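You operate a simulated robot arm through the tools that you are given. There is no shell and no other tool.

Carry out the task below with a simulated robot arm. There is one attempt and no reset: what you move stays moved.

JOB
Leak-test the teal valve with three pump strokes; stand it in GOOD or REWORK by the screen.
Fine: air dial at valve; air out before you draw it; dial closed after.

It is judged by the outcome, as a careful person would: the job done as asked, and still so three seconds after it is handed in. It fails if anything else is knocked over, pushed out of place, dropped, spilled or broken.

ROBOT AND FRAMES
A 6-joint arm with a four-finger gripper, fixed in place. Base frame: the origin is on the floor under the middle of its stand, x ahead of it, y to its left, z up; the work surface is at about z = 0.78. Units: m, degrees, N and s.
With the tool pointing down near the work surface it reaches from about 0.28 to 0.7 m from the base axis. Its first joint turns from -166.0 to 166.0 degrees. Payload 3.43 kg.
Tool frame: the origin (TCP) lies between the finger pads and is the grasp point; the fingertips stand 0.03 m ahead of it; z points along the fingers, y is the line along which they close. The gripper opens to 0.12 m; its body begins 0.085 m behind the TCP.
Orientation is told as [roll, pitch, yaw] about the base's x, y, z axes, in that order, counted from this pose: with the fingers straight down and closing along the base's y, the tool's x points along the base's -x, its y along +y and its z along -z.

CONTROLS
- The arm moves only by the tool jog_arm. Its argument "steps" is a list that holds one entry, the list of rows, each a list of 6 numbers: the shift along the tool's x, y, z in m, then the turn, a rotation vector about the tool's x, y, z in degrees. In form: [[[dx, dy, dz, wx, wy, wz], ...]]. A call has 1 to 20 rows; each row is the pose to reach, as a shift and turn from the pose commanded when the call began, along the tool's axes at that moment. "hand" is the opening in per cent of the stroke, from 0 (shut) to 100 (fully open), set as the call begins (left out, the last holds). Each row takes 0.2 s and may step no farther than 0.05 m and 8.6 degrees from the row before; otherwise, or with a gripper value out of range, the whole call is refused. Where a pose cannot be reached the arm comes as near as it can. A force on the tool above 40 N (or 10 N above the force at the start of the call, whichever is more), or a blocked arm, ends the call early, and 0.2 s more pass. The fingers move at their own pace (about 0.04 m/s each) and stop on an object; they squeeze with about 35 N. The grip force told is the motor's: it shows also when the fingers shut on nothing. Time passes only in rows, and 0.2 s behind the last, so rows that repeat a pose let the fingers close. It gives the time, the measured TCP pose, the force on the tool (base axes), the opening and the grip force at its end, in the units of the frame above (readings bear some noise), with the torque about the TCP (base axes, N m) and any sound that the robot's microphone picked up, and new pictures: "pictures" is both (left out), scene, wrist or none.
- Cameras (640 x 400 px; columns grow to the right, rows downward): "scene" is fixed at [0.05, 0.498, 1.5195]; the picture's right is [-0.57, -0.82, 0.00], its down [-0.56, 0.39, -0.73] and it looks along [0.60, -0.42, -0.68] (base axes); focal length 362 px, centre (320, 200). "wrist" rides on the gripper at [0.071, -0.017, -0.121] in the tool frame; the picture's right is [0.23, 0.97, 0.00], its down [-0.81, 0.19, -0.55] and it looks along [-0.54, 0.13, 0.83] (tool axes); focal length 275 px, centre (320, 200). There is no depth. A picture from a camera that has moved, and an enlarged one, comes with that camera's place and axes in the base frame and with its lens.
- lift_body(by): moves the trunk up (or, below 0, down) by that many m; the arm rides with it, the base frame stays. It gives what a move gives, with no picture.
- inspect(camera, box): a new picture of the part [left, top, right, bottom] of that camera's present view, enlarged. It takes no simulated time.
- hand_in(): hands the job in; it is judged then, once.

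Places have to be worked out from the pictures, the camera data and where the tool is seen. Open the gripper and draw the arm clear of the work before you hand the job in, unless the task says otherwise.

The tools are called after "Request:" as a command line: name --argument value ..., lists and objects as JSON in quotes. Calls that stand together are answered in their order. jog_arm: Moves the arm, as the interface text tells. Its arguments: {"type":"object","properties":{"steps":{"type":"array","items":{"type":"array","items":{"type":"array","items":{"type":"number"}}}},"hand":{"type":"number"},"pictures":{"type":"string","enum":["both","scene","wrist","none"]}},"required":["steps"]} The other tools are called the same way: lift_body (by) moves the trunk up or down; inspect (camera, box) takes an enlarged picture of a part of a camera's view; hand_in () hands the job in.

At the start:

```text
time_s: 0.0
tcp_pos: [0.5565, 0.025, 1.1186]
ee_rot: [0.0, 0.0, 0.0]
ft_force: [-0.5, 0.1, -0.1]
wrist_torque: [-0.02, 0.02, 0.0]
finger_gap: 0.12
finger_force: 0.0
trunk travel left (down, up): [-0.125, 0.315]
```

scene: 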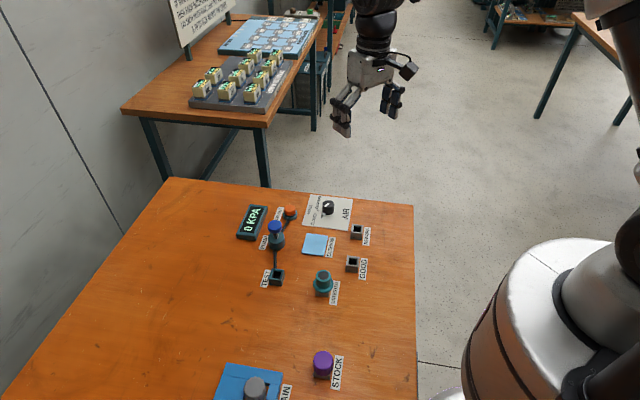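
wrist: 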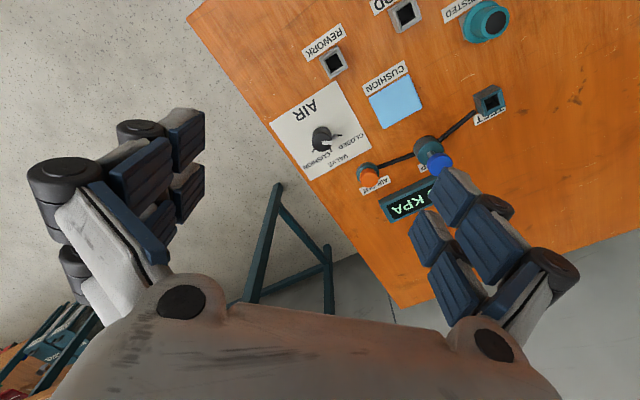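

The pictures show a bench with an AIR dial, cushion, pump, orange button/air-out, test socket, GOOD and REWORK sockets and a teal valve at UNTESTED. I'll enlarge these areas to read the labels.

Request:
inspect --camera "scene" --box '[220, 180, 400, 310]'

Request:
inspect --camera "wrist" --box '[260, 0, 540, 220]'

Request:
inspect --camera "scene" --box '[150, 0, 330, 110]'

Request:
inspect --camera "scene" --box '[200, 300, 400, 400]'

```text
3.08 times, centred on (310, 245) of scene
camera zoom: at [0.05, 0.498, 1.5195], right [-0.57, -0.82, 0.0], down [-0.56, 0.39, -0.73], along [0.6, -0.42, -0.68], focal length 1115 px, centre (351, 62)
```

zoom: 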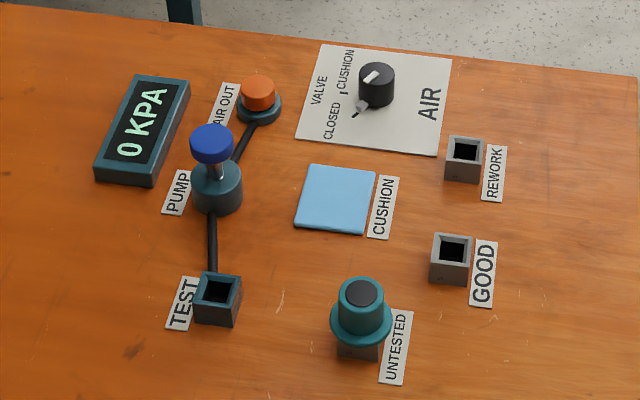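

```text
1.82 times, centred on (400, 110) of wrist
camera zoom: at [0.4856, 0.0062, 1.2397], right [-0.23, 0.97, 0.0], down [0.81, 0.19, 0.55], along [0.54, 0.13, -0.83], focal length 500 px, centre (174, 364)
```

zoom: 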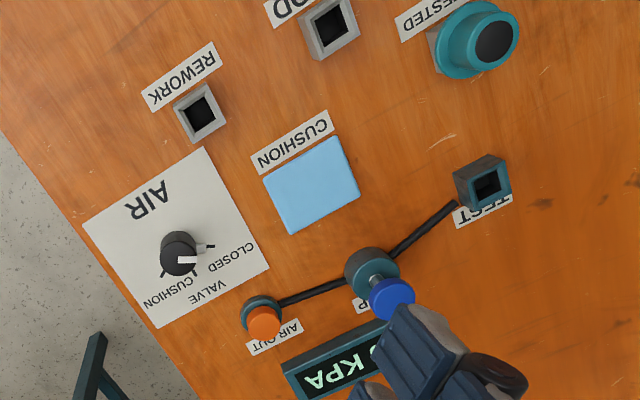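

```text
3.56 times, centred on (240, 55) of scene
camera zoom: at [0.05, 0.498, 1.5195], right [-0.57, -0.82, 0.0], down [-0.56, 0.39, -0.73], along [0.6, -0.42, -0.68], focal length 1288 px, centre (604, 716)
```

zoom: 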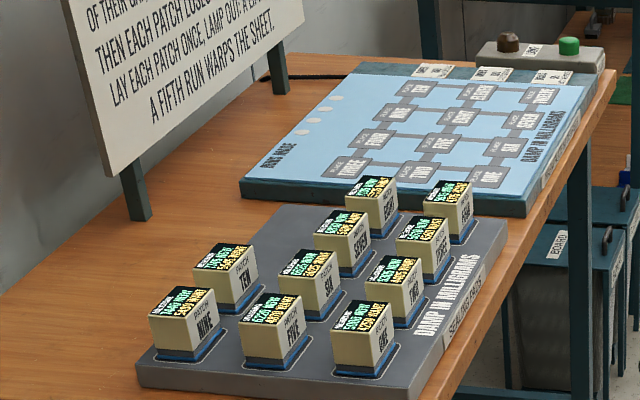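

```text
3.20 times, centred on (300, 350) of scene
camera zoom: at [0.05, 0.498, 1.5195], right [-0.57, -0.82, 0.0], down [-0.56, 0.39, -0.73], along [0.6, -0.42, -0.68], focal length 1159 px, centre (384, -280)
```

zoom: 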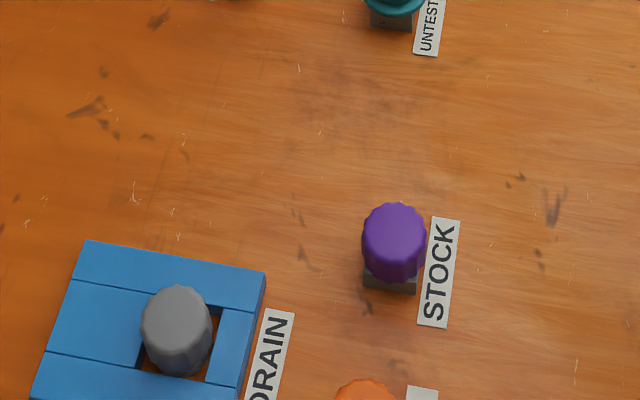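

I place the dial at about (0.648, 0.052), the pump at (0.626, 0.231), AIR OUT at (0.692, 0.15), TEST at (0.529, 0.286), the valve at (0.442, 0.218), REWORK at (0.533, 0.04) and GOOD at (0.457, 0.118). I'll move above the dial, staying high, for a closer look.

Request:
jog_arm --steps '[[[-0.018, 0.005, 0.034, 0, 0, 0], [-0.037, 0.011, 0.067, 0, 0, 0], [-0.055, 0.016, 0.1, 0, 0, 0], [-0.073, 0.022, 0.134, 0, 0, 0], [-0.0915, 0.027, 0.1686, 0, 0, 0]]]' --hand 100

```text
time_s: 1.2
tcp_pos: [0.6494, 0.0515, 0.9492]
ee_rot: [0.0, 0.0, -0.1]
ft_force: [0.0, 0.8, 0.9]
wrist_torque: [0.01, 0.0, 0.0]
finger_gap: 0.1198
finger_force: 0.1
trunk travel left (down, up): [-0.125, 0.315]
camera wrist: at [0.5788, 0.0338, 1.0713], right [-0.23, 0.97, 0.0], down [0.81, 0.19, 0.55], along [0.54, 0.13, -0.83], focal length 275 px, centre (320, 200)
```

scene: 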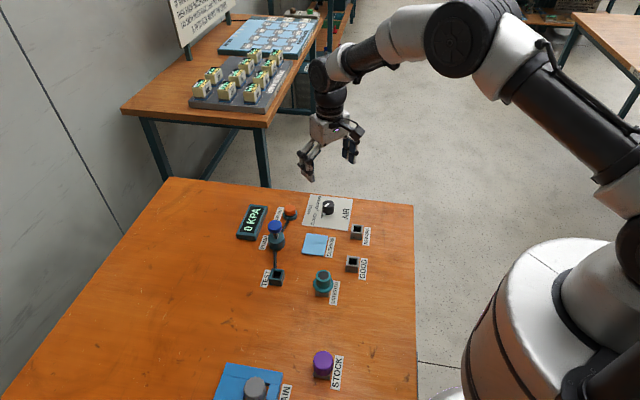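
wrist: 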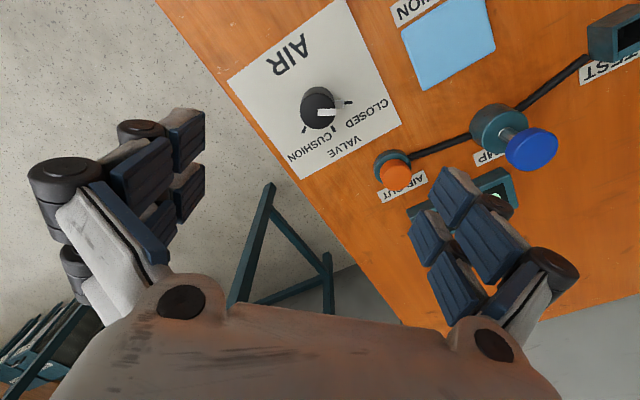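

The dial is in view; I'll enlarge it to read the pointer and tick marks.

Request:
inspect --camera "wrist" --box '[240, 40, 400, 180]'

Request:
inspect --camera "scene" --box '[295, 185, 365, 240]'

```text
2.86 times, centred on (320, 110) of wrist
camera zoom: at [0.5788, 0.0338, 1.0713], right [-0.23, 0.97, 0.0], down [0.81, 0.19, 0.55], along [0.54, 0.13, -0.83], focal length 786 px, centre (320, 457)
```

zoom: 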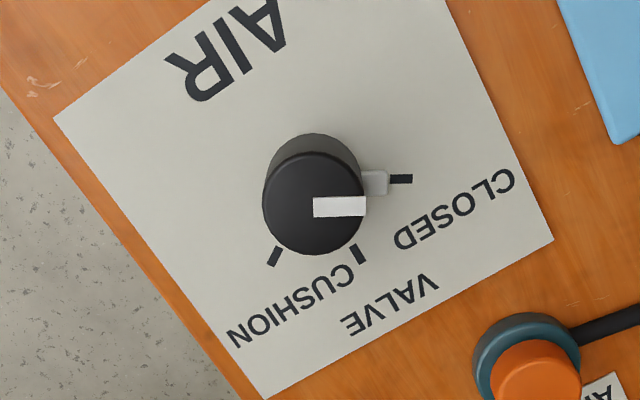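

```text
7.27 times, centred on (330, 212) of scene
camera zoom: at [0.05, 0.498, 1.5195], right [-0.57, -0.82, 0.0], down [-0.56, 0.39, -0.73], along [0.6, -0.42, -0.68], focal length 2634 px, centre (247, 109)
```

zoom: 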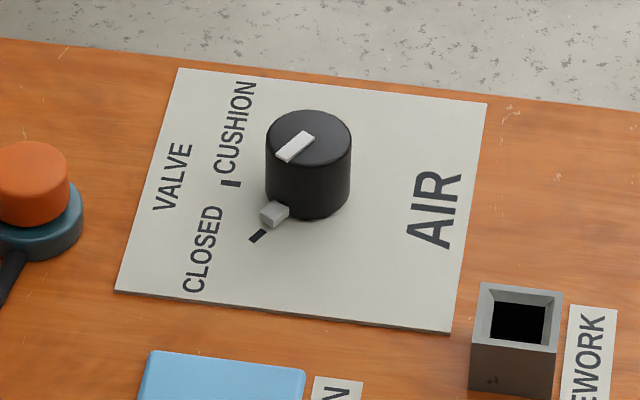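

The dial's three ticks sit around (0.652, 0.049): CLOSED at about 105°, VALVE about 45° and CUSHION about -15° in base yaw, and it now points at CLOSED. Next I'll fly high over to the teal valve and look at it and the sockets.

Request:
jog_arm --steps '[[[0.035, 0.028, 0, 0, 0, 0], [0.07, 0.056, 0, 0, 0, 0], [0.105, 0.084, 0, 0, 0, 0], [0.14, 0.112, 0, 0, 0, 0], [0.175, 0.14, 0, 0, 0, 0], [0.206, 0.1665, 0, 0, 0, 0]]]'

```text
time_s: 2.6
tcp_pos: [0.4424, 0.2187, 0.9502]
ee_rot: [0.0, 0.0, -0.1]
ft_force: [-1.0, 0.9, -1.2]
wrist_torque: [-0.04, -0.02, 0.0]
finger_gap: 0.1199
finger_force: 0.1
trunk travel left (down, up): [-0.125, 0.315]
camera wrist: at [0.3709, 0.2007, 1.0716], right [-0.23, 0.97, 0.0], down [0.81, 0.19, 0.55], along [0.54, 0.13, -0.83], focal length 275 px, centre (320, 200)
```

scene: 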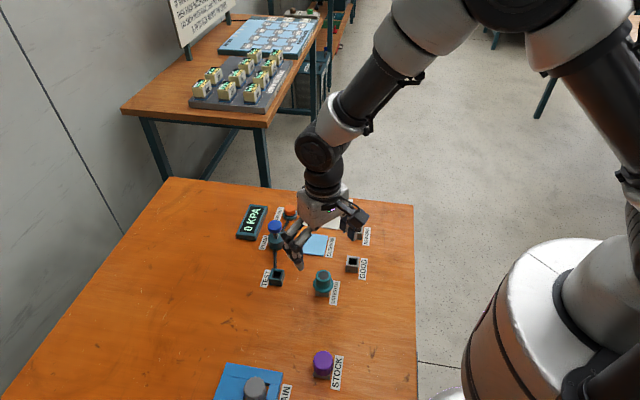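
wrist: 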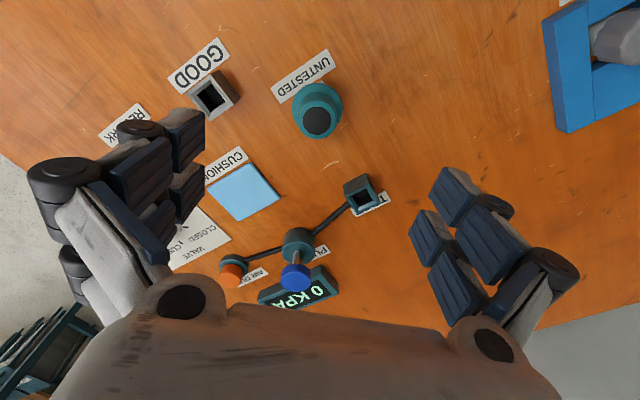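

Request:
inspect --camera "wrist" --box '[270, 40, 430, 140]'

Request:
inspect --camera "wrist" --box '[280, 150, 440, 250]'

Request:
inspect --camera "wrist" --box '[150, 30, 310, 130]'

Request:
inspect --camera "wrist" --box '[200, 210, 360, 310]'

Request:
inspect --camera "scene" --box '[300, 250, 360, 310]'

```text
4.00 times, centred on (350, 90) of wrist
camera zoom: at [0.3709, 0.2007, 1.0716], right [-0.23, 0.97, 0.0], down [0.81, 0.19, 0.55], along [0.54, 0.13, -0.83], focal length 1101 px, centre (200, 640)
```

zoom: 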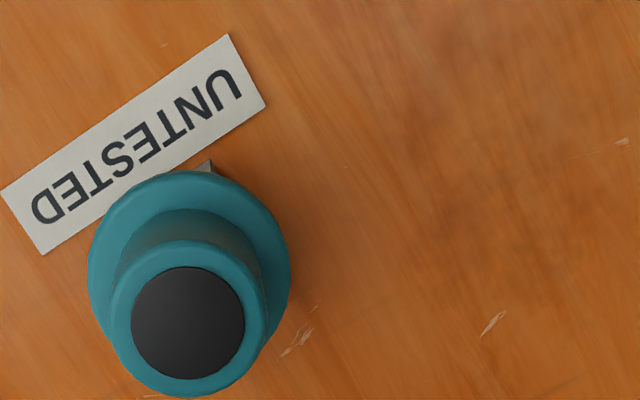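

```text
4.00 times, centred on (360, 200) of wrist
camera zoom: at [0.3709, 0.2007, 1.0716], right [-0.23, 0.97, 0.0], down [0.81, 0.19, 0.55], along [0.54, 0.13, -0.83], focal length 1101 px, centre (160, 200)
```

zoom: 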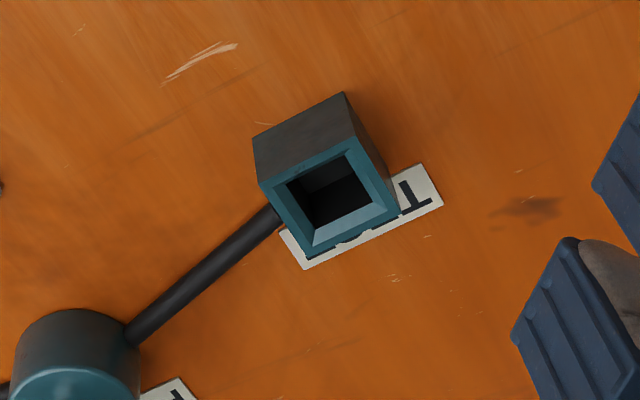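

```text
4.00 times, centred on (230, 80) of wrist
camera zoom: at [0.3709, 0.2007, 1.0716], right [-0.23, 0.97, 0.0], down [0.81, 0.19, 0.55], along [0.54, 0.13, -0.83], focal length 1101 px, centre (680, 680)
```

zoom: 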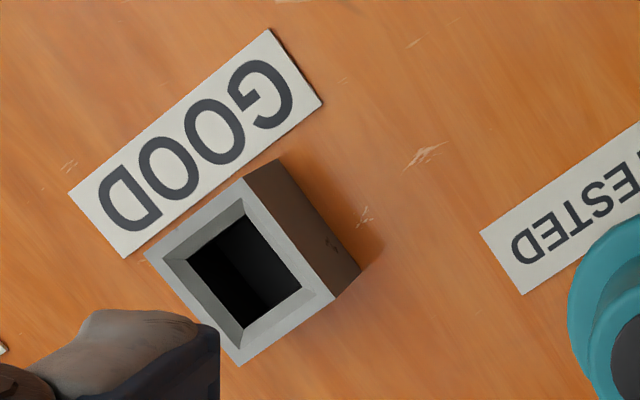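

```text
4.00 times, centred on (280, 260) of wrist
camera zoom: at [0.3709, 0.2007, 1.0716], right [-0.23, 0.97, 0.0], down [0.81, 0.19, 0.55], along [0.54, 0.13, -0.83], focal length 1101 px, centre (480, -40)
```

zoom: 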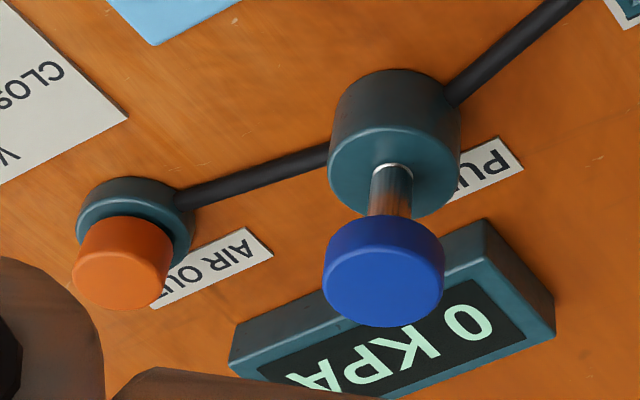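

```text
6.67 times, centred on (330, 280) of scene
camera zoom: at [0.05, 0.498, 1.5195], right [-0.57, -0.82, 0.0], down [-0.56, 0.39, -0.73], along [0.6, -0.42, -0.68], focal length 2415 px, centre (253, -333)
```

zoom: 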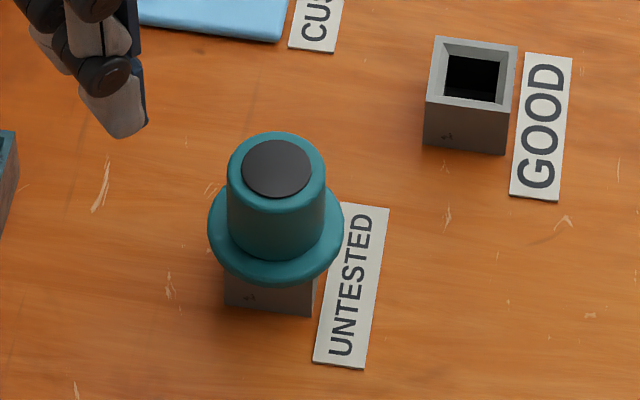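

All sockets have edges at about 45° yaw, so I can keep the same tool yaw for the transfer. The valve's axis is at about (0.4405, 0.215), its top at 0.844 and its flange at about 0.812. I'll descend part-way with the hand partly closed and check the alignment.

Request:
jog_arm --steps '[[[0.0017, -0.004, 0.02, 0, 0, 0], [0.0017, -0.004, 0.045, 0, 0, 0], [0.0017, -0.004, 0.06, 0, 0, 0], [0.0017, -0.004, 0.06, 0, 0, 0]]]' --hand 60

Request:
inspect --camera "wrist" --box '[200, 60, 460, 260]'

Request:
inspect --camera "scene" --box '[270, 200, 390, 310]'

```text
time_s: 3.6
tcp_pos: [0.441, 0.2129, 0.8891]
ee_rot: [0.0, 0.1, 0.0]
ft_force: [-0.3, 0.0, 0.7]
wrist_torque: [0.01, 0.02, -0.02]
finger_gap: 0.0722
finger_force: 0.0
trunk travel left (down, up): [-0.125, 0.315]
camera wrist: at [0.3698, 0.196, 1.0111], right [-0.23, 0.97, 0.0], down [0.81, 0.19, 0.55], along [0.54, 0.13, -0.83], focal length 275 px, centre (320, 200)
```

scene: 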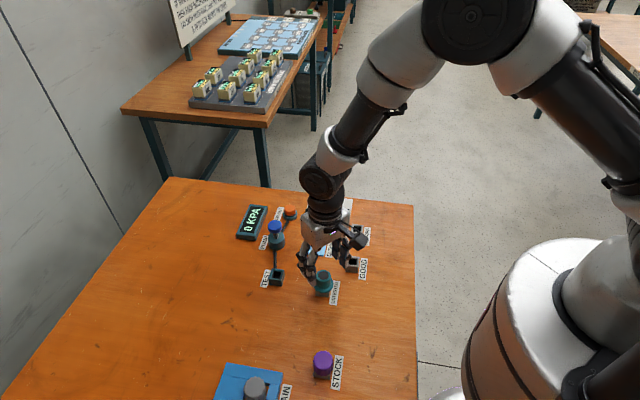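
wrist: 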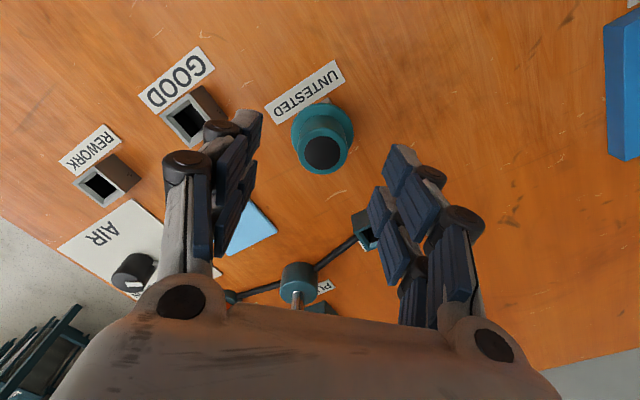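

```text
2.00 times, centred on (330, 160) of wrist
camera zoom: at [0.3698, 0.196, 1.0111], right [-0.23, 0.97, 0.0], down [0.81, 0.19, 0.55], along [0.54, 0.13, -0.83], focal length 551 px, centre (300, 280)
```

zoom: 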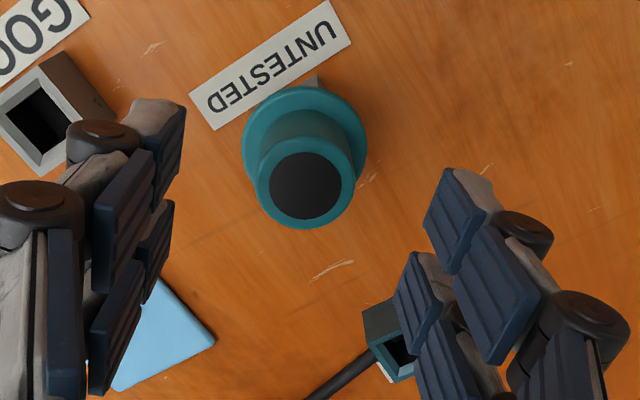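

```text
3.64 times, centred on (330, 255) of scene
camera zoom: at [0.05, 0.498, 1.5195], right [-0.57, -0.82, 0.0], down [-0.56, 0.39, -0.73], along [0.6, -0.42, -0.68], focal length 1317 px, centre (284, 0)
```

zoom: 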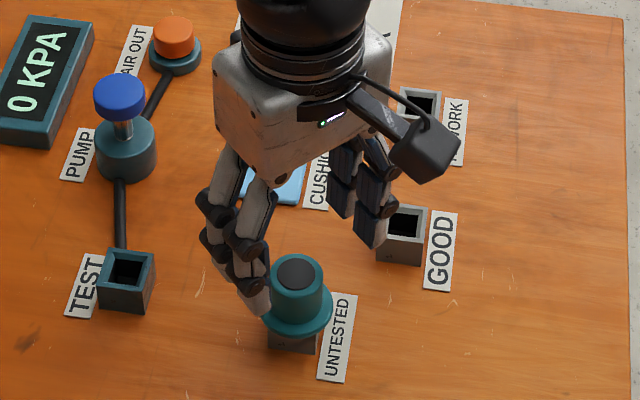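

The valve axis checks out at about (0.441, 0.2148), directly under the TCP. I'll go down to TCP z≈0.849, which puts the tips just above the flange.

Request:
jog_arm --steps '[[[0, 0.001, 0.02, 0, 0, 0], [0, 0.001, 0.034, 0, 0, 0], [0, 0.001, 0.0405, 0, 0, 0], [0, 0.001, 0.0405, 0, 0, 0]]]'

Request:
inspect --camera "scene" --box '[285, 230, 365, 310]'

Request:
inspect --camera "wrist" --box '[200, 80, 440, 260]'

```text
time_s: 4.6
tcp_pos: [0.4405, 0.2143, 0.8496]
ee_rot: [-0.1, 0.0, 0.0]
ft_force: [0.1, 0.3, -0.4]
wrist_torque: [-0.03, 0.02, 0.01]
finger_gap: 0.0719
finger_force: 0.1
trunk travel left (down, up): [-0.125, 0.315]
camera wrist: at [0.3694, 0.1966, 0.9703], right [-0.23, 0.97, 0.0], down [0.81, 0.19, 0.55], along [0.54, 0.13, -0.83], focal length 275 px, centre (320, 200)
```

scene: 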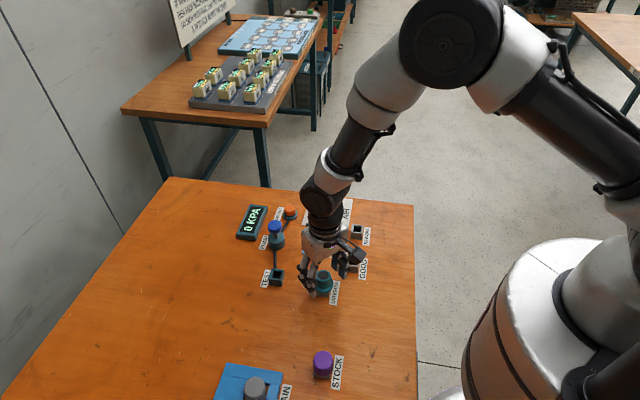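
wrist: 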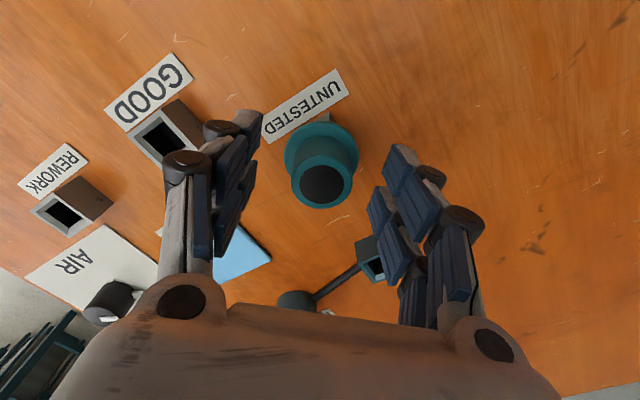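

```text
5.00 times, centred on (325, 270) of scene
camera zoom: at [0.05, 0.498, 1.5195], right [-0.57, -0.82, 0.0], down [-0.56, 0.39, -0.73], along [0.6, -0.42, -0.68], focal length 1811 px, centre (295, -150)
```

zoom: 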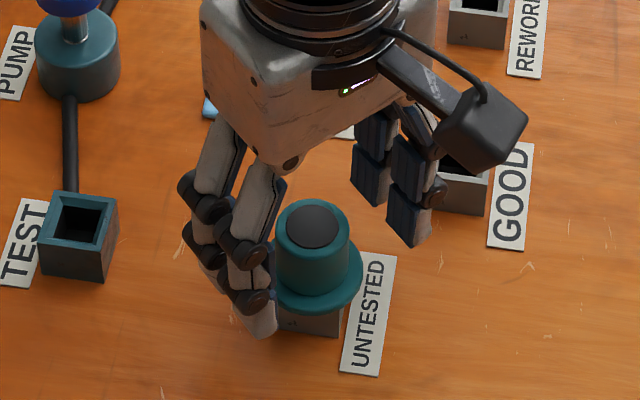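

```text
2.22 times, centred on (320, 170) of wrist
camera zoom: at [0.3694, 0.1966, 0.9703], right [-0.23, 0.97, 0.0], down [0.81, 0.19, 0.55], along [0.54, 0.13, -0.83], focal length 612 px, centre (320, 267)
```

zoom: 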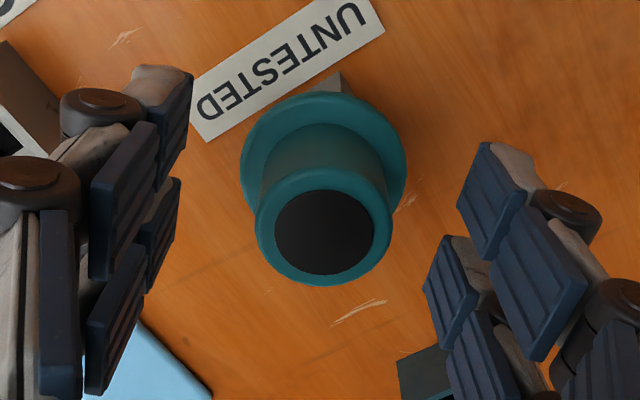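

The valve sits between the fingers and the tips are just above the flange, with no contact. Closing on it.

Request:
jog_arm --steps '[[[0, 0, 0, 0, 0, 0], [0, 0, 0, 0, 0, 0], [0, 0, 0, 0, 0, 0], [0, 0, 0, 0, 0, 0], [0, 0, 0, 0, 0, 0], [0, 0, 0, 0, 0, 0]]]' --hand 0

Request:
inspect --camera "wrist" --box '[200, 80, 440, 260]'

Request:
inspect --camera "scene" --box '[285, 230, 365, 310]'

```text
time_s: 6.0
tcp_pos: [0.44, 0.2148, 0.8511]
ee_rot: [0.0, 0.0, 0.1]
ft_force: [0.6, -0.3, 0.1]
wrist_torque: [-0.01, -0.02, -0.03]
finger_gap: 0.0315
finger_force: 35.3
trunk travel left (down, up): [-0.125, 0.315]
camera wrist: at [0.3694, 0.1965, 0.9704], right [-0.23, 0.97, 0.0], down [0.81, 0.19, 0.55], along [0.54, 0.13, -0.83], focal length 275 px, centre (320, 200)
```

scene: 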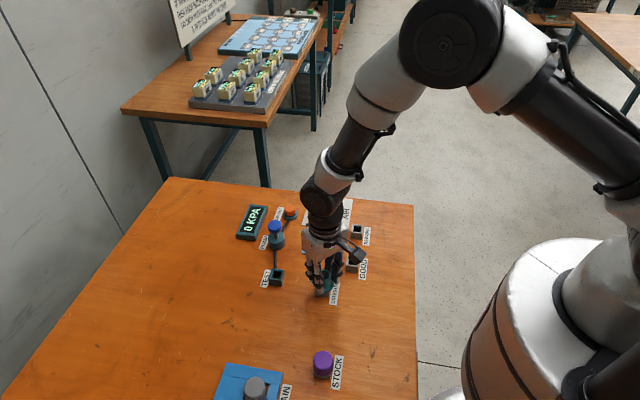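
wrist: 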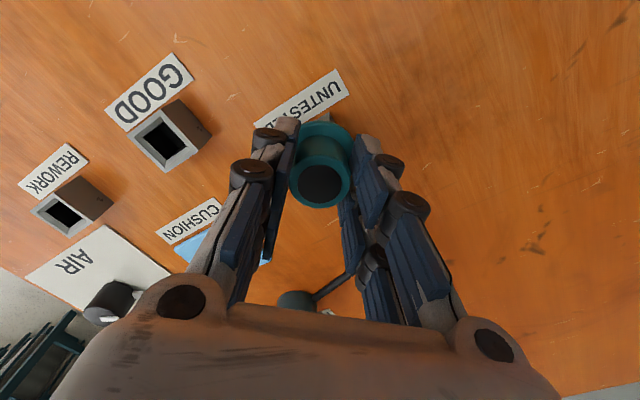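

```text
2.22 times, centred on (320, 170) of wrist
camera zoom: at [0.3694, 0.1965, 0.9704], right [-0.23, 0.97, 0.0], down [0.81, 0.19, 0.55], along [0.54, 0.13, -0.83], focal length 612 px, centre (320, 267)
```

zoom: 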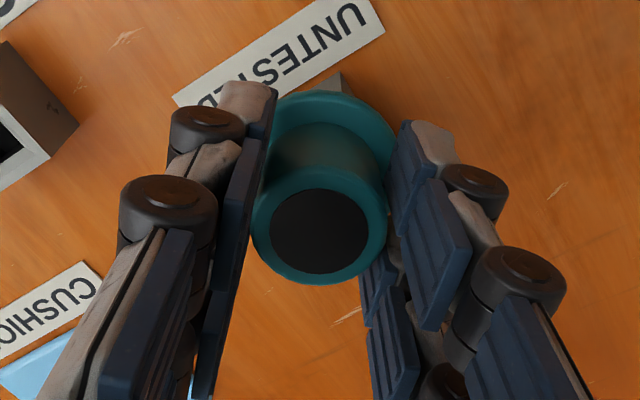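

```text
5.00 times, centred on (325, 270) of scene
camera zoom: at [0.05, 0.498, 1.5195], right [-0.57, -0.82, 0.0], down [-0.56, 0.39, -0.73], along [0.6, -0.42, -0.68], focal length 1811 px, centre (295, -150)
```

zoom: 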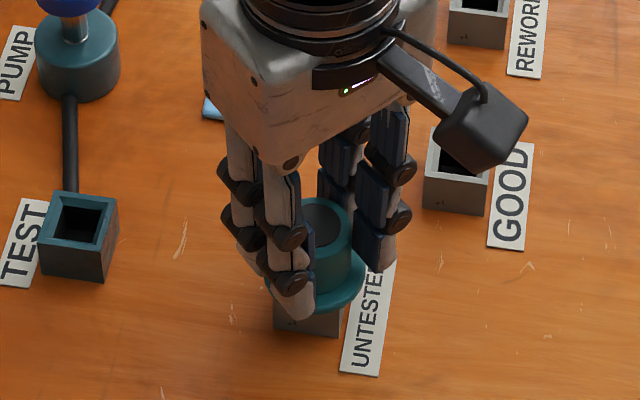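

Gripped: gap 0.0315 at 35 N, with no side force. Lifting straight up and checking the stem.

Request:
jog_arm --steps '[[[0, 0, -0.01, 0, 0, 0], [0, 0, -0.03, 0, 0, 0], [0, 0, -0.06, 0, 0, 0], [0, 0, -0.1, 0, 0, 0], [0, 0, -0.1, 0, 0, 0]]]'

Request:
inspect --camera "scene" --box '[285, 210, 365, 300]'

Request:
inspect --camera "wrist" --box '[200, 30, 440, 230]'

```text
time_s: 7.2
tcp_pos: [0.4402, 0.2143, 0.9494]
ee_rot: [0.0, 0.0, -0.1]
ft_force: [0.5, 0.6, -0.6]
wrist_torque: [0.02, -0.02, 0.02]
finger_gap: 0.0317
finger_force: 34.9
trunk travel left (down, up): [-0.125, 0.315]
camera wrist: at [0.3688, 0.1966, 1.0711], right [-0.23, 0.97, 0.0], down [0.81, 0.19, 0.55], along [0.54, 0.13, -0.83], focal length 275 px, centre (320, 200)
```

scene: 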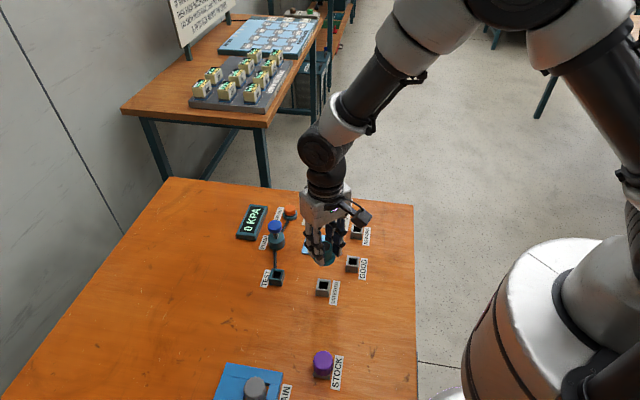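
wrist: 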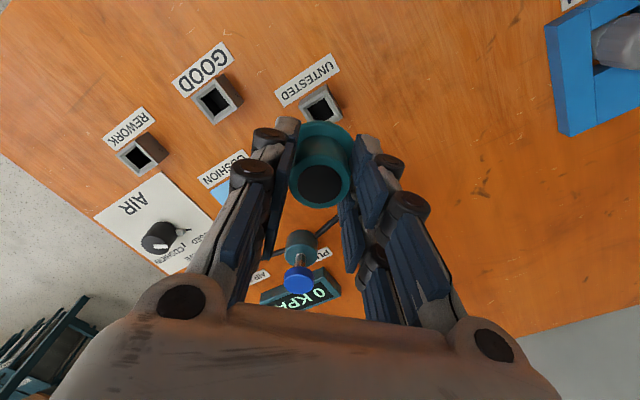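

```text
4.44 times, centred on (325, 255) of scene
camera zoom: at [0.05, 0.498, 1.5195], right [-0.57, -0.82, 0.0], down [-0.56, 0.39, -0.73], along [0.6, -0.42, -0.68], focal length 1610 px, centre (298, -44)
```

zoom: 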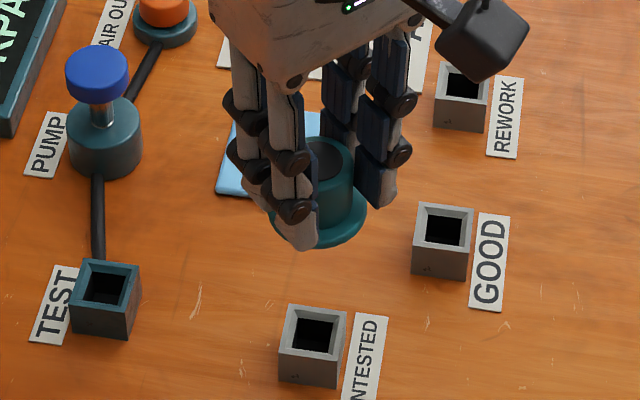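

```text
2.00 times, centred on (320, 130) of wrist
camera zoom: at [0.3688, 0.1966, 1.0711], right [-0.23, 0.97, 0.0], down [0.81, 0.19, 0.55], along [0.54, 0.13, -0.83], focal length 551 px, centre (320, 340)
```

zoom: 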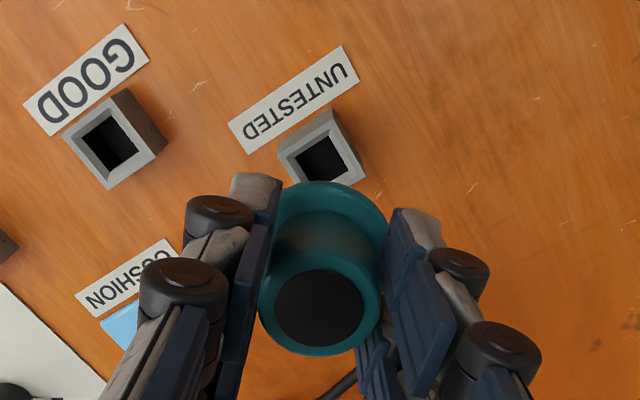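

The valve is held cleanly and UNTESTED's corners sit at known pixels in this view. I'll move level to above TEST and match its socket corners to those same pixels, as a direct alignment check.

Request:
jog_arm --steps '[[[-0.03, 0.025, 0, 0, 0, 0], [-0.06, 0.05, 0, 0, 0, 0], [-0.0893, 0.0754, 0, 0, 0, 0], [-0.0893, 0.0754, 0, 0, 0, 0], [-0.0893, 0.0754, 0, 0, 0, 0]]]'

Request:
inspect --camera "wrist" --box '[200, 30, 440, 230]'

Request:
inspect --camera "scene" --box '[235, 200, 315, 300]'

```text
time_s: 8.4
tcp_pos: [0.5288, 0.2906, 0.9497]
ee_rot: [0.0, 0.0, 0.1]
ft_force: [-0.4, 0.4, -1.0]
wrist_torque: [0.0, -0.01, -0.01]
finger_gap: 0.0313
finger_force: 34.9
trunk travel left (down, up): [-0.125, 0.315]
camera wrist: at [0.4583, 0.2719, 1.0706], right [-0.23, 0.97, 0.0], down [0.81, 0.19, 0.55], along [0.54, 0.13, -0.83], focal length 275 px, centre (320, 200)
```

scene: 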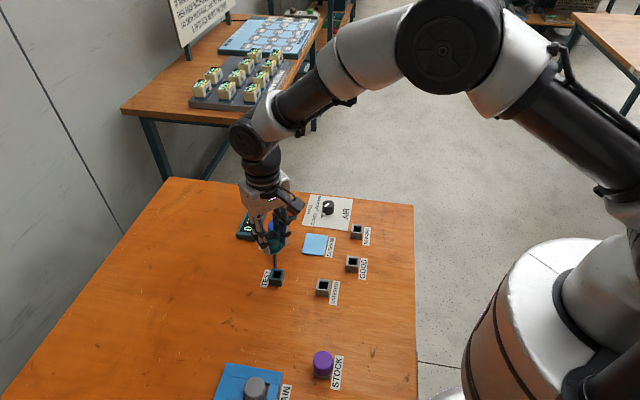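
wrist: 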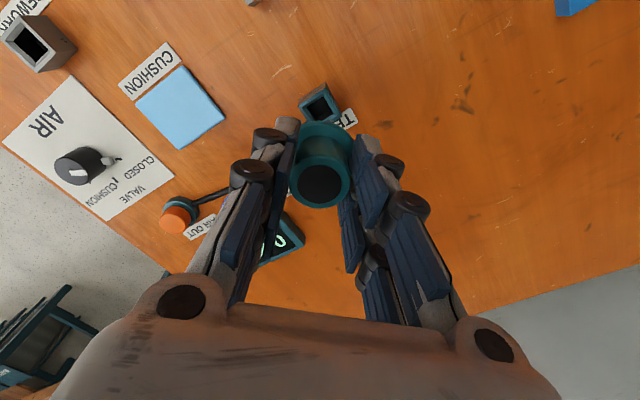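

```text
2.00 times, centred on (320, 130) of wrist
camera zoom: at [0.4583, 0.2719, 1.0706], right [-0.23, 0.97, 0.0], down [0.81, 0.19, 0.55], along [0.54, 0.13, -0.83], focal length 551 px, centre (320, 340)
```

zoom: 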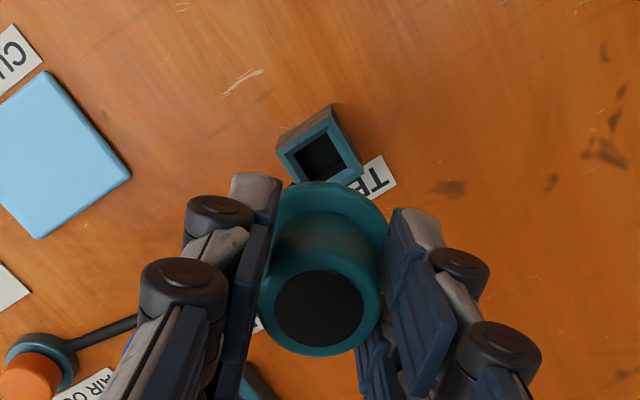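

```text
4.00 times, centred on (275, 250) of scene
camera zoom: at [0.05, 0.498, 1.5195], right [-0.57, -0.82, 0.0], down [-0.56, 0.39, -0.73], along [0.6, -0.42, -0.68], focal length 1449 px, centre (500, 0)
```

zoom: 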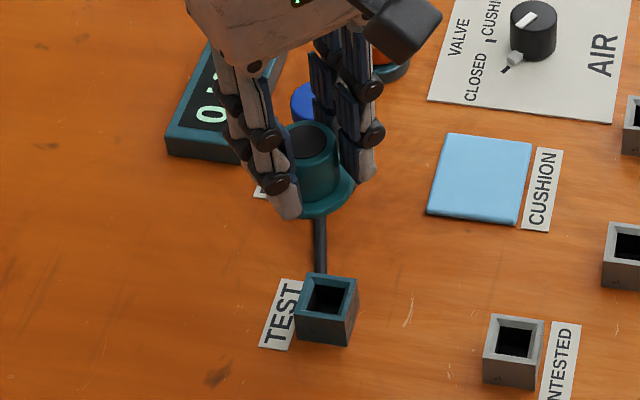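

TEST appears at nearly the same pixels as UNTESTED did. I'll enlarge it further to measure more precisely.

Request:
inspect --camera "wrist" --box '[290, 70, 370, 130]'

```text
6.67 times, centred on (330, 100) of wrist
camera zoom: at [0.4583, 0.2719, 1.0706], right [-0.23, 0.97, 0.0], down [0.81, 0.19, 0.55], along [0.54, 0.13, -0.83], focal length 1835 px, centre (253, 867)
```

zoom: 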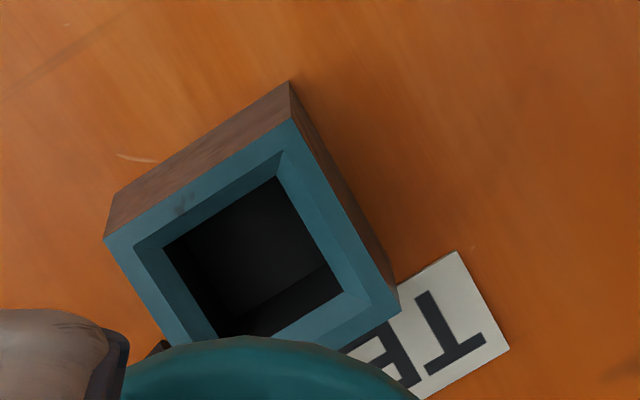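

TEST's corners give a centre about 1 mm short of where the TCP is, so I'll shift (-0.0006, -0.0011). Then I'll lower in stages, watching the force; seating should come near TCP z 0.85.

Request:
jog_arm --steps '[[[0.0006, -0.0011, 0.02, 0, 0, 0], [0.0006, -0.0011, 0.045, 0, 0, 0], [0.0006, -0.0011, 0.065, 0, 0, 0], [0.0006, -0.0011, 0.075, 0, 0, 0], [0.0006, -0.0011, 0.08, 0, 0, 0], [0.0006, -0.0011, 0.085, 0, 0, 0]]]'

Request:
inspect --camera "scene" --box '[235, 220, 315, 300]'

Request:
inspect --camera "wrist" --box '[260, 80, 400, 220]'

```text
time_s: 9.8
tcp_pos: [0.5298, 0.2892, 0.865]
ee_rot: [0.0, 0.0, 0.1]
ft_force: [-0.4, 0.1, -0.4]
wrist_torque: [-0.01, -0.02, 0.01]
finger_gap: 0.0316
finger_force: 35.1
trunk travel left (down, up): [-0.125, 0.315]
camera wrist: at [0.4585, 0.2713, 0.9854], right [-0.23, 0.97, 0.0], down [0.81, 0.19, 0.55], along [0.54, 0.13, -0.83], focal length 275 px, centre (320, 200)
```

scene: 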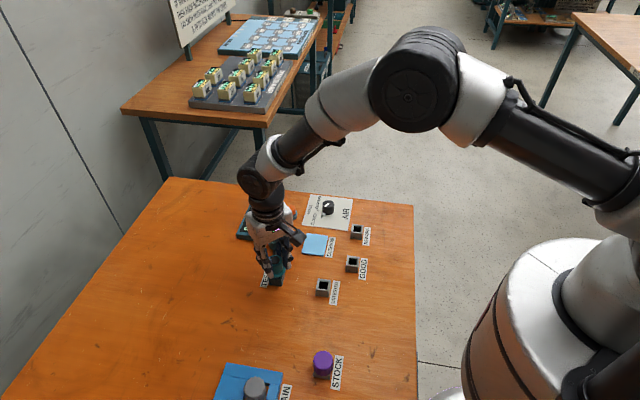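
wrist: 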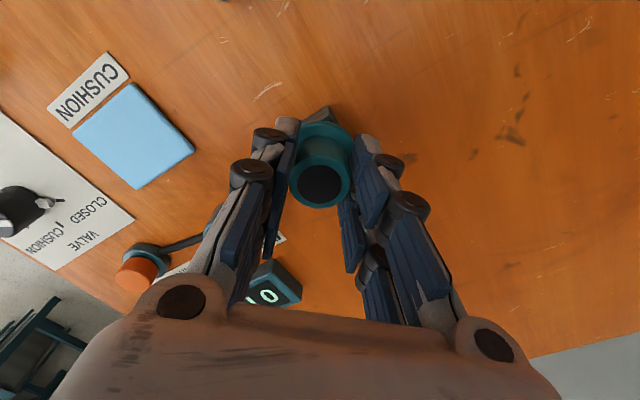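

```text
5.00 times, centred on (275, 260) of scene
camera zoom: at [0.05, 0.498, 1.5195], right [-0.57, -0.82, 0.0], down [-0.56, 0.39, -0.73], along [0.6, -0.42, -0.68], focal length 1811 px, centre (545, -100)
```

zoom: 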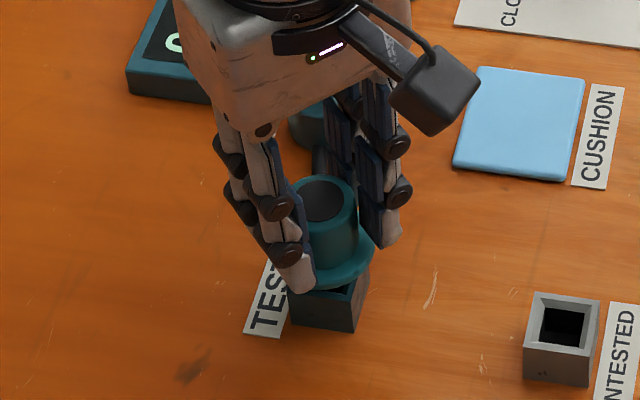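

```text
2.86 times, centred on (330, 150) of wrist
camera zoom: at [0.4585, 0.2713, 0.9854], right [-0.23, 0.97, 0.0], down [0.81, 0.19, 0.55], along [0.54, 0.13, -0.83], focal length 786 px, centre (291, 343)
```

zoom: 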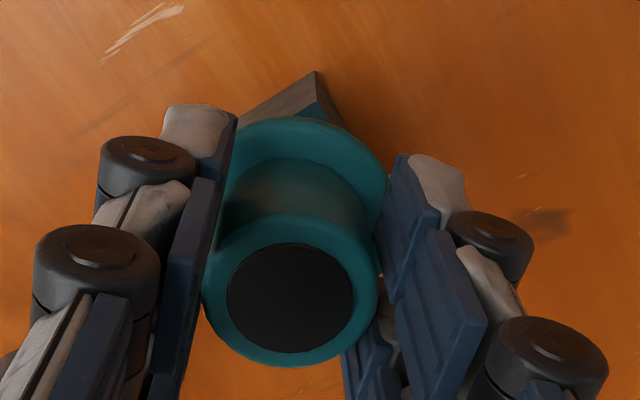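

No contact yet at z 0.865. Continuing down in small steps to seating at about 0.850.

Request:
jog_arm --steps '[[[0, 0, 0.004, 0, 0, 0], [0, 0, 0.008, 0, 0, 0], [0, 0, 0.011, 0, 0, 0], [0, 0, 0.0135, 0, 0, 0], [0, 0, 0.0145, 0, 0, 0]]]'

Request:
inspect --camera "scene" --box '[235, 220, 315, 300]'

Request:
inspect --camera "wrist" --box '[260, 80, 400, 220]'

```text
time_s: 11.0
tcp_pos: [0.5294, 0.2909, 0.8506]
ee_rot: [0.0, 0.0, -0.1]
ft_force: [0.0, 0.6, -0.6]
wrist_torque: [0.01, 0.08, -0.04]
finger_gap: 0.0313
finger_force: 35.6
trunk travel left (down, up): [-0.125, 0.315]
camera wrist: at [0.4581, 0.271, 0.9713], right [-0.23, 0.97, 0.0], down [0.81, 0.19, 0.55], along [0.54, 0.13, -0.83], focal length 275 px, centre (320, 200)
```

scene: 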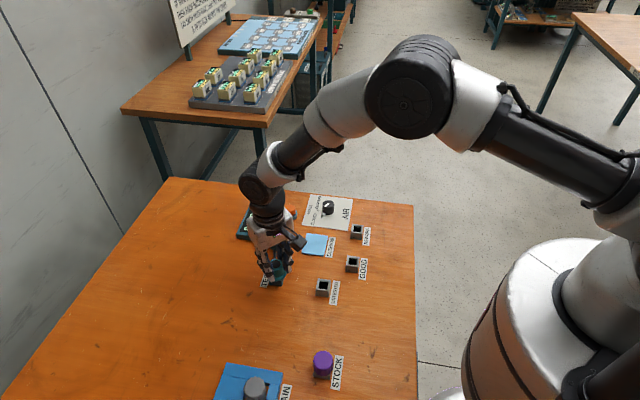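
wrist: 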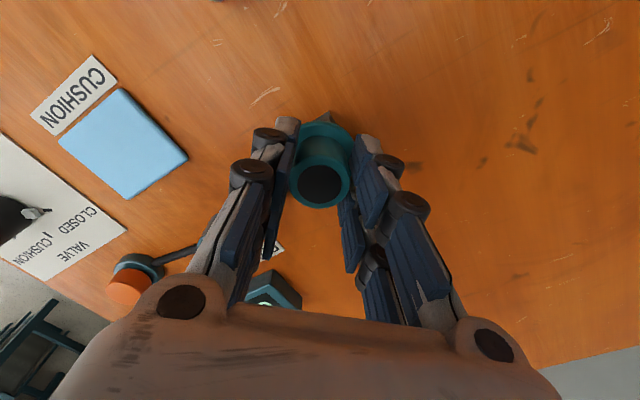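

```text
5.00 times, centred on (275, 260) of scene
camera zoom: at [0.05, 0.498, 1.5195], right [-0.57, -0.82, 0.0], down [-0.56, 0.39, -0.73], along [0.6, -0.42, -0.68], focal length 1811 px, centre (545, -100)
```

zoom: 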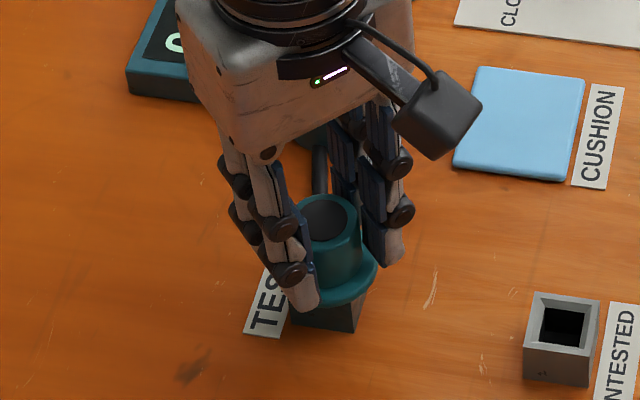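

```text
2.86 times, centred on (330, 150) of wrist
camera zoom: at [0.4581, 0.271, 0.9713], right [-0.23, 0.97, 0.0], down [0.81, 0.19, 0.55], along [0.54, 0.13, -0.83], focal length 786 px, centre (291, 343)
```

zoom: 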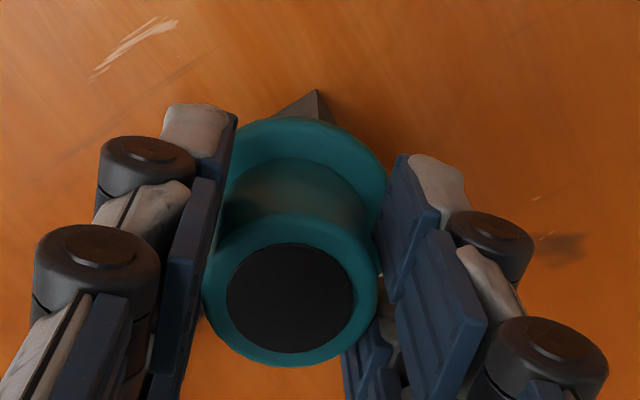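

Still nearly force-free at z 0.8506, with the flange at the socket rim. I'll press another 2 mm gently to make sure it's fully seated.

Request:
jog_arm --steps '[[[0, 0, 0.001, 0, 0, 0], [0, 0, 0.0015, 0, 0, 0], [0, 0, 0.0015, 0, 0, 0]]]' --pictures "none"

```text
time_s: 11.8
tcp_pos: [0.5297, 0.2875, 0.8506]
ee_rot: [0.1, -0.1, 0.0]
ft_force: [-2.9, -0.5, 15.2]
wrist_torque: [-0.09, 0.33, 0.01]
finger_gap: 0.0317
finger_force: 35.2
trunk travel left (down, up): [-0.125, 0.315]
```

15 N upward with the z stalled at 0.850: the valve is seated. I'll relieve the push and open the fingers.

Request:
jog_arm --steps '[[[0, 0, -0.0015, 0, 0, 0], [0, 0, -0.0015, 0, 0, 0], [0, 0, -0.0015, 0, 0, 0], [0, 0, -0.0015, 0, 0, 0]]]' --hand 60

Request:
inspect --camera "wrist" --box '[240, 80, 400, 220]'

Request:
inspect --camera "scene" --box '[235, 220, 315, 300]'

```text
time_s: 12.8
tcp_pos: [0.5295, 0.2887, 0.849]
ee_rot: [0.0, -0.1, 0.0]
ft_force: [0.1, 0.1, -0.1]
wrist_torque: [0.01, 0.0, 0.01]
finger_gap: 0.072
finger_force: 0.0
trunk travel left (down, up): [-0.125, 0.315]
camera wrist: at [0.4582, 0.271, 0.9709], right [-0.23, 0.97, 0.0], down [0.81, 0.19, 0.55], along [0.54, 0.13, -0.83], focal length 275 px, centre (320, 200)
```

scene: 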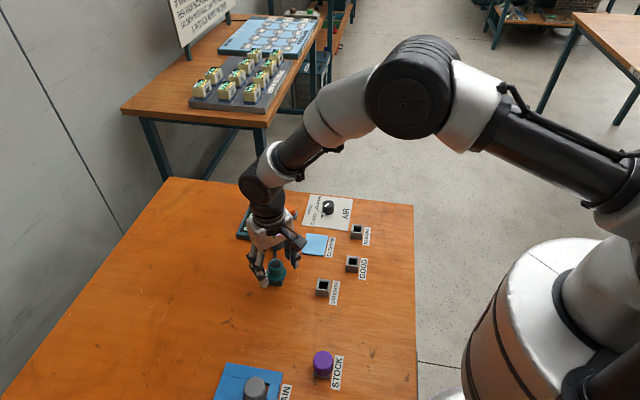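
wrist: 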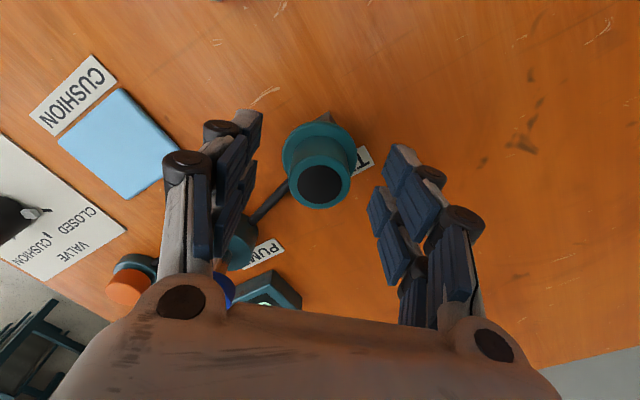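

```text
2.86 times, centred on (320, 150) of wrist
camera zoom: at [0.4582, 0.271, 0.9709], right [-0.23, 0.97, 0.0], down [0.81, 0.19, 0.55], along [0.54, 0.13, -0.83], focal length 786 px, centre (320, 343)
```

zoom: 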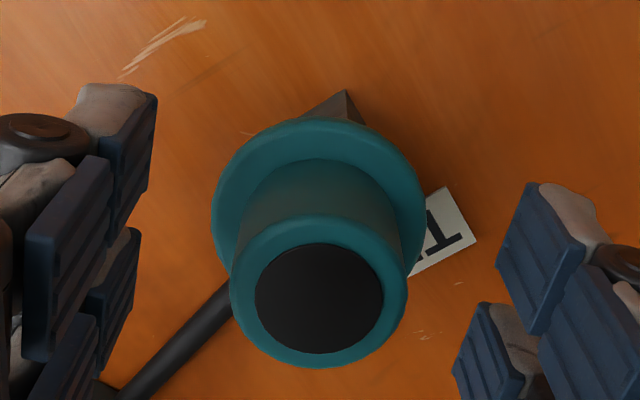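

```text
5.00 times, centred on (275, 260) of scene
camera zoom: at [0.05, 0.498, 1.5195], right [-0.57, -0.82, 0.0], down [-0.56, 0.39, -0.73], along [0.6, -0.42, -0.68], focal length 1811 px, centre (545, -100)
```

zoom: 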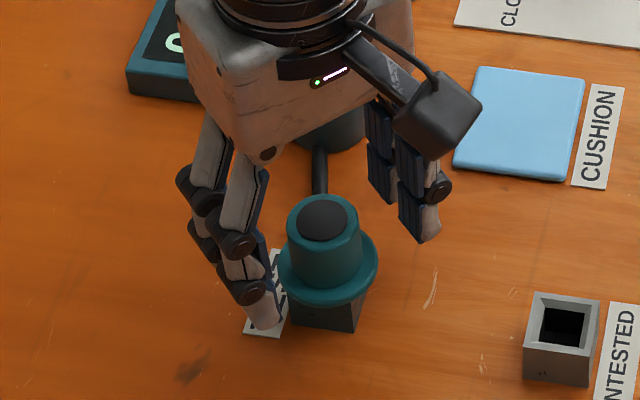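

The valve stands upright and seated in TEST. I'll raise straight up and cross over to above the dial, turning the tool +30° yaw so the 60° dial turn is centred.

Request:
jog_arm --steps '[[[0, 0, -0.03, 0, 0, 0], [0, 0, -0.07, 0, 0, 0], [0, 0, -0.1, 0, 0, 0], [-0.0205, -0.04, -0.1, 0, 0, -7.5], [-0.041, -0.08, -0.1, 0, 0, -15], [-0.0614, -0.12, -0.1, 0, 0, -22.5], [-0.082, -0.16, -0.1, 0, 0, -30], [-0.1025, -0.2, -0.1, 0, 0, -30], [-0.1228, -0.2398, -0.1, 0, 0, -30], [-0.1228, -0.2398, -0.1, 0, 0, -30]]]'

Request:
inspect --camera "wrist" --box '[220, 40, 420, 220]'

Request:
inspect --camera "scene" --box '[235, 190, 375, 300]'

```text
time_s: 15.0
tcp_pos: [0.6529, 0.0488, 0.9506]
ee_rot: [0.0, 0.0, 30.1]
ft_force: [0.0, -0.6, 0.6]
wrist_torque: [-0.04, -0.02, -0.02]
finger_gap: 0.0723
finger_force: 0.0
trunk travel left (down, up): [-0.125, 0.315]
camera wrist: at [0.5998, -0.0024, 1.0721], right [-0.69, 0.73, 0.0], down [0.61, 0.57, 0.55], along [0.4, 0.38, -0.83], focal length 275 px, centre (320, 200)
```

scene: 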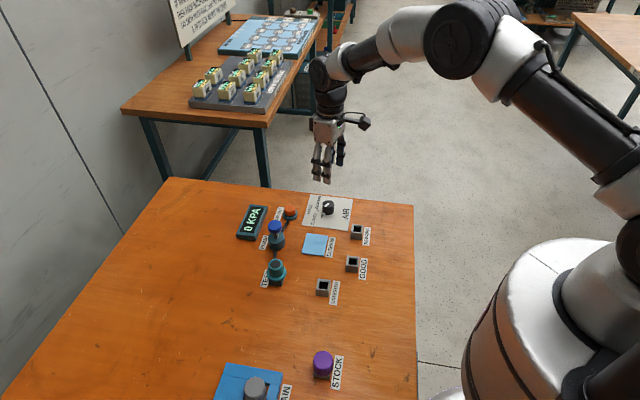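
wrist: 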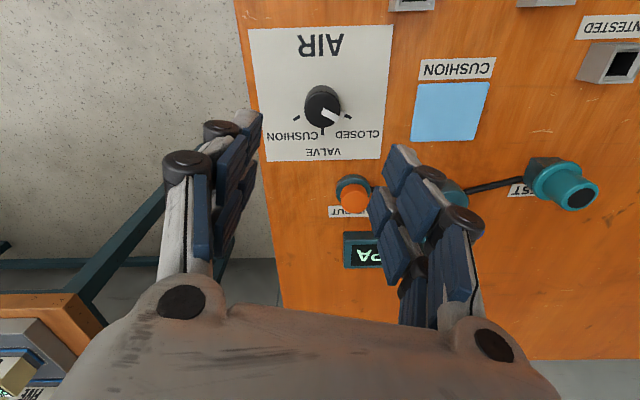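

```text
2.22 times, centred on (320, 130) of wrist
camera zoom: at [0.5998, -0.0024, 1.0721], right [-0.69, 0.73, 0.0], down [0.61, 0.57, 0.55], along [0.4, 0.38, -0.83], focal length 612 px, centre (320, 356)
```

zoom: 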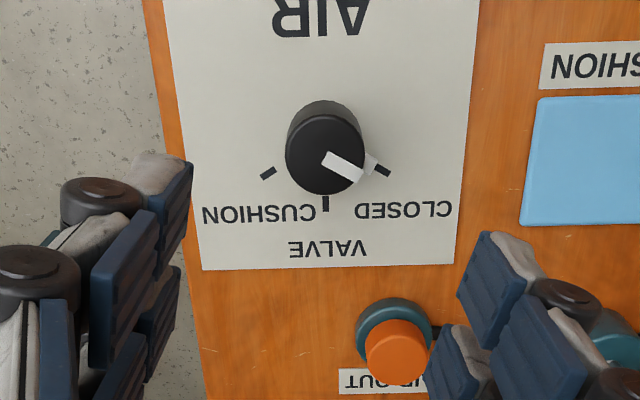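

```text
3.64 times, centred on (305, 245) of scene
camera zoom: at [0.05, 0.498, 1.5195], right [-0.57, -0.82, 0.0], down [-0.56, 0.39, -0.73], along [0.6, -0.42, -0.68], focal length 1317 px, centre (374, 36)
```

zoom: 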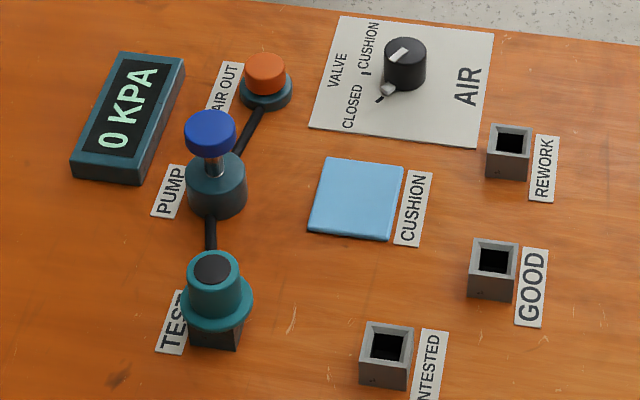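

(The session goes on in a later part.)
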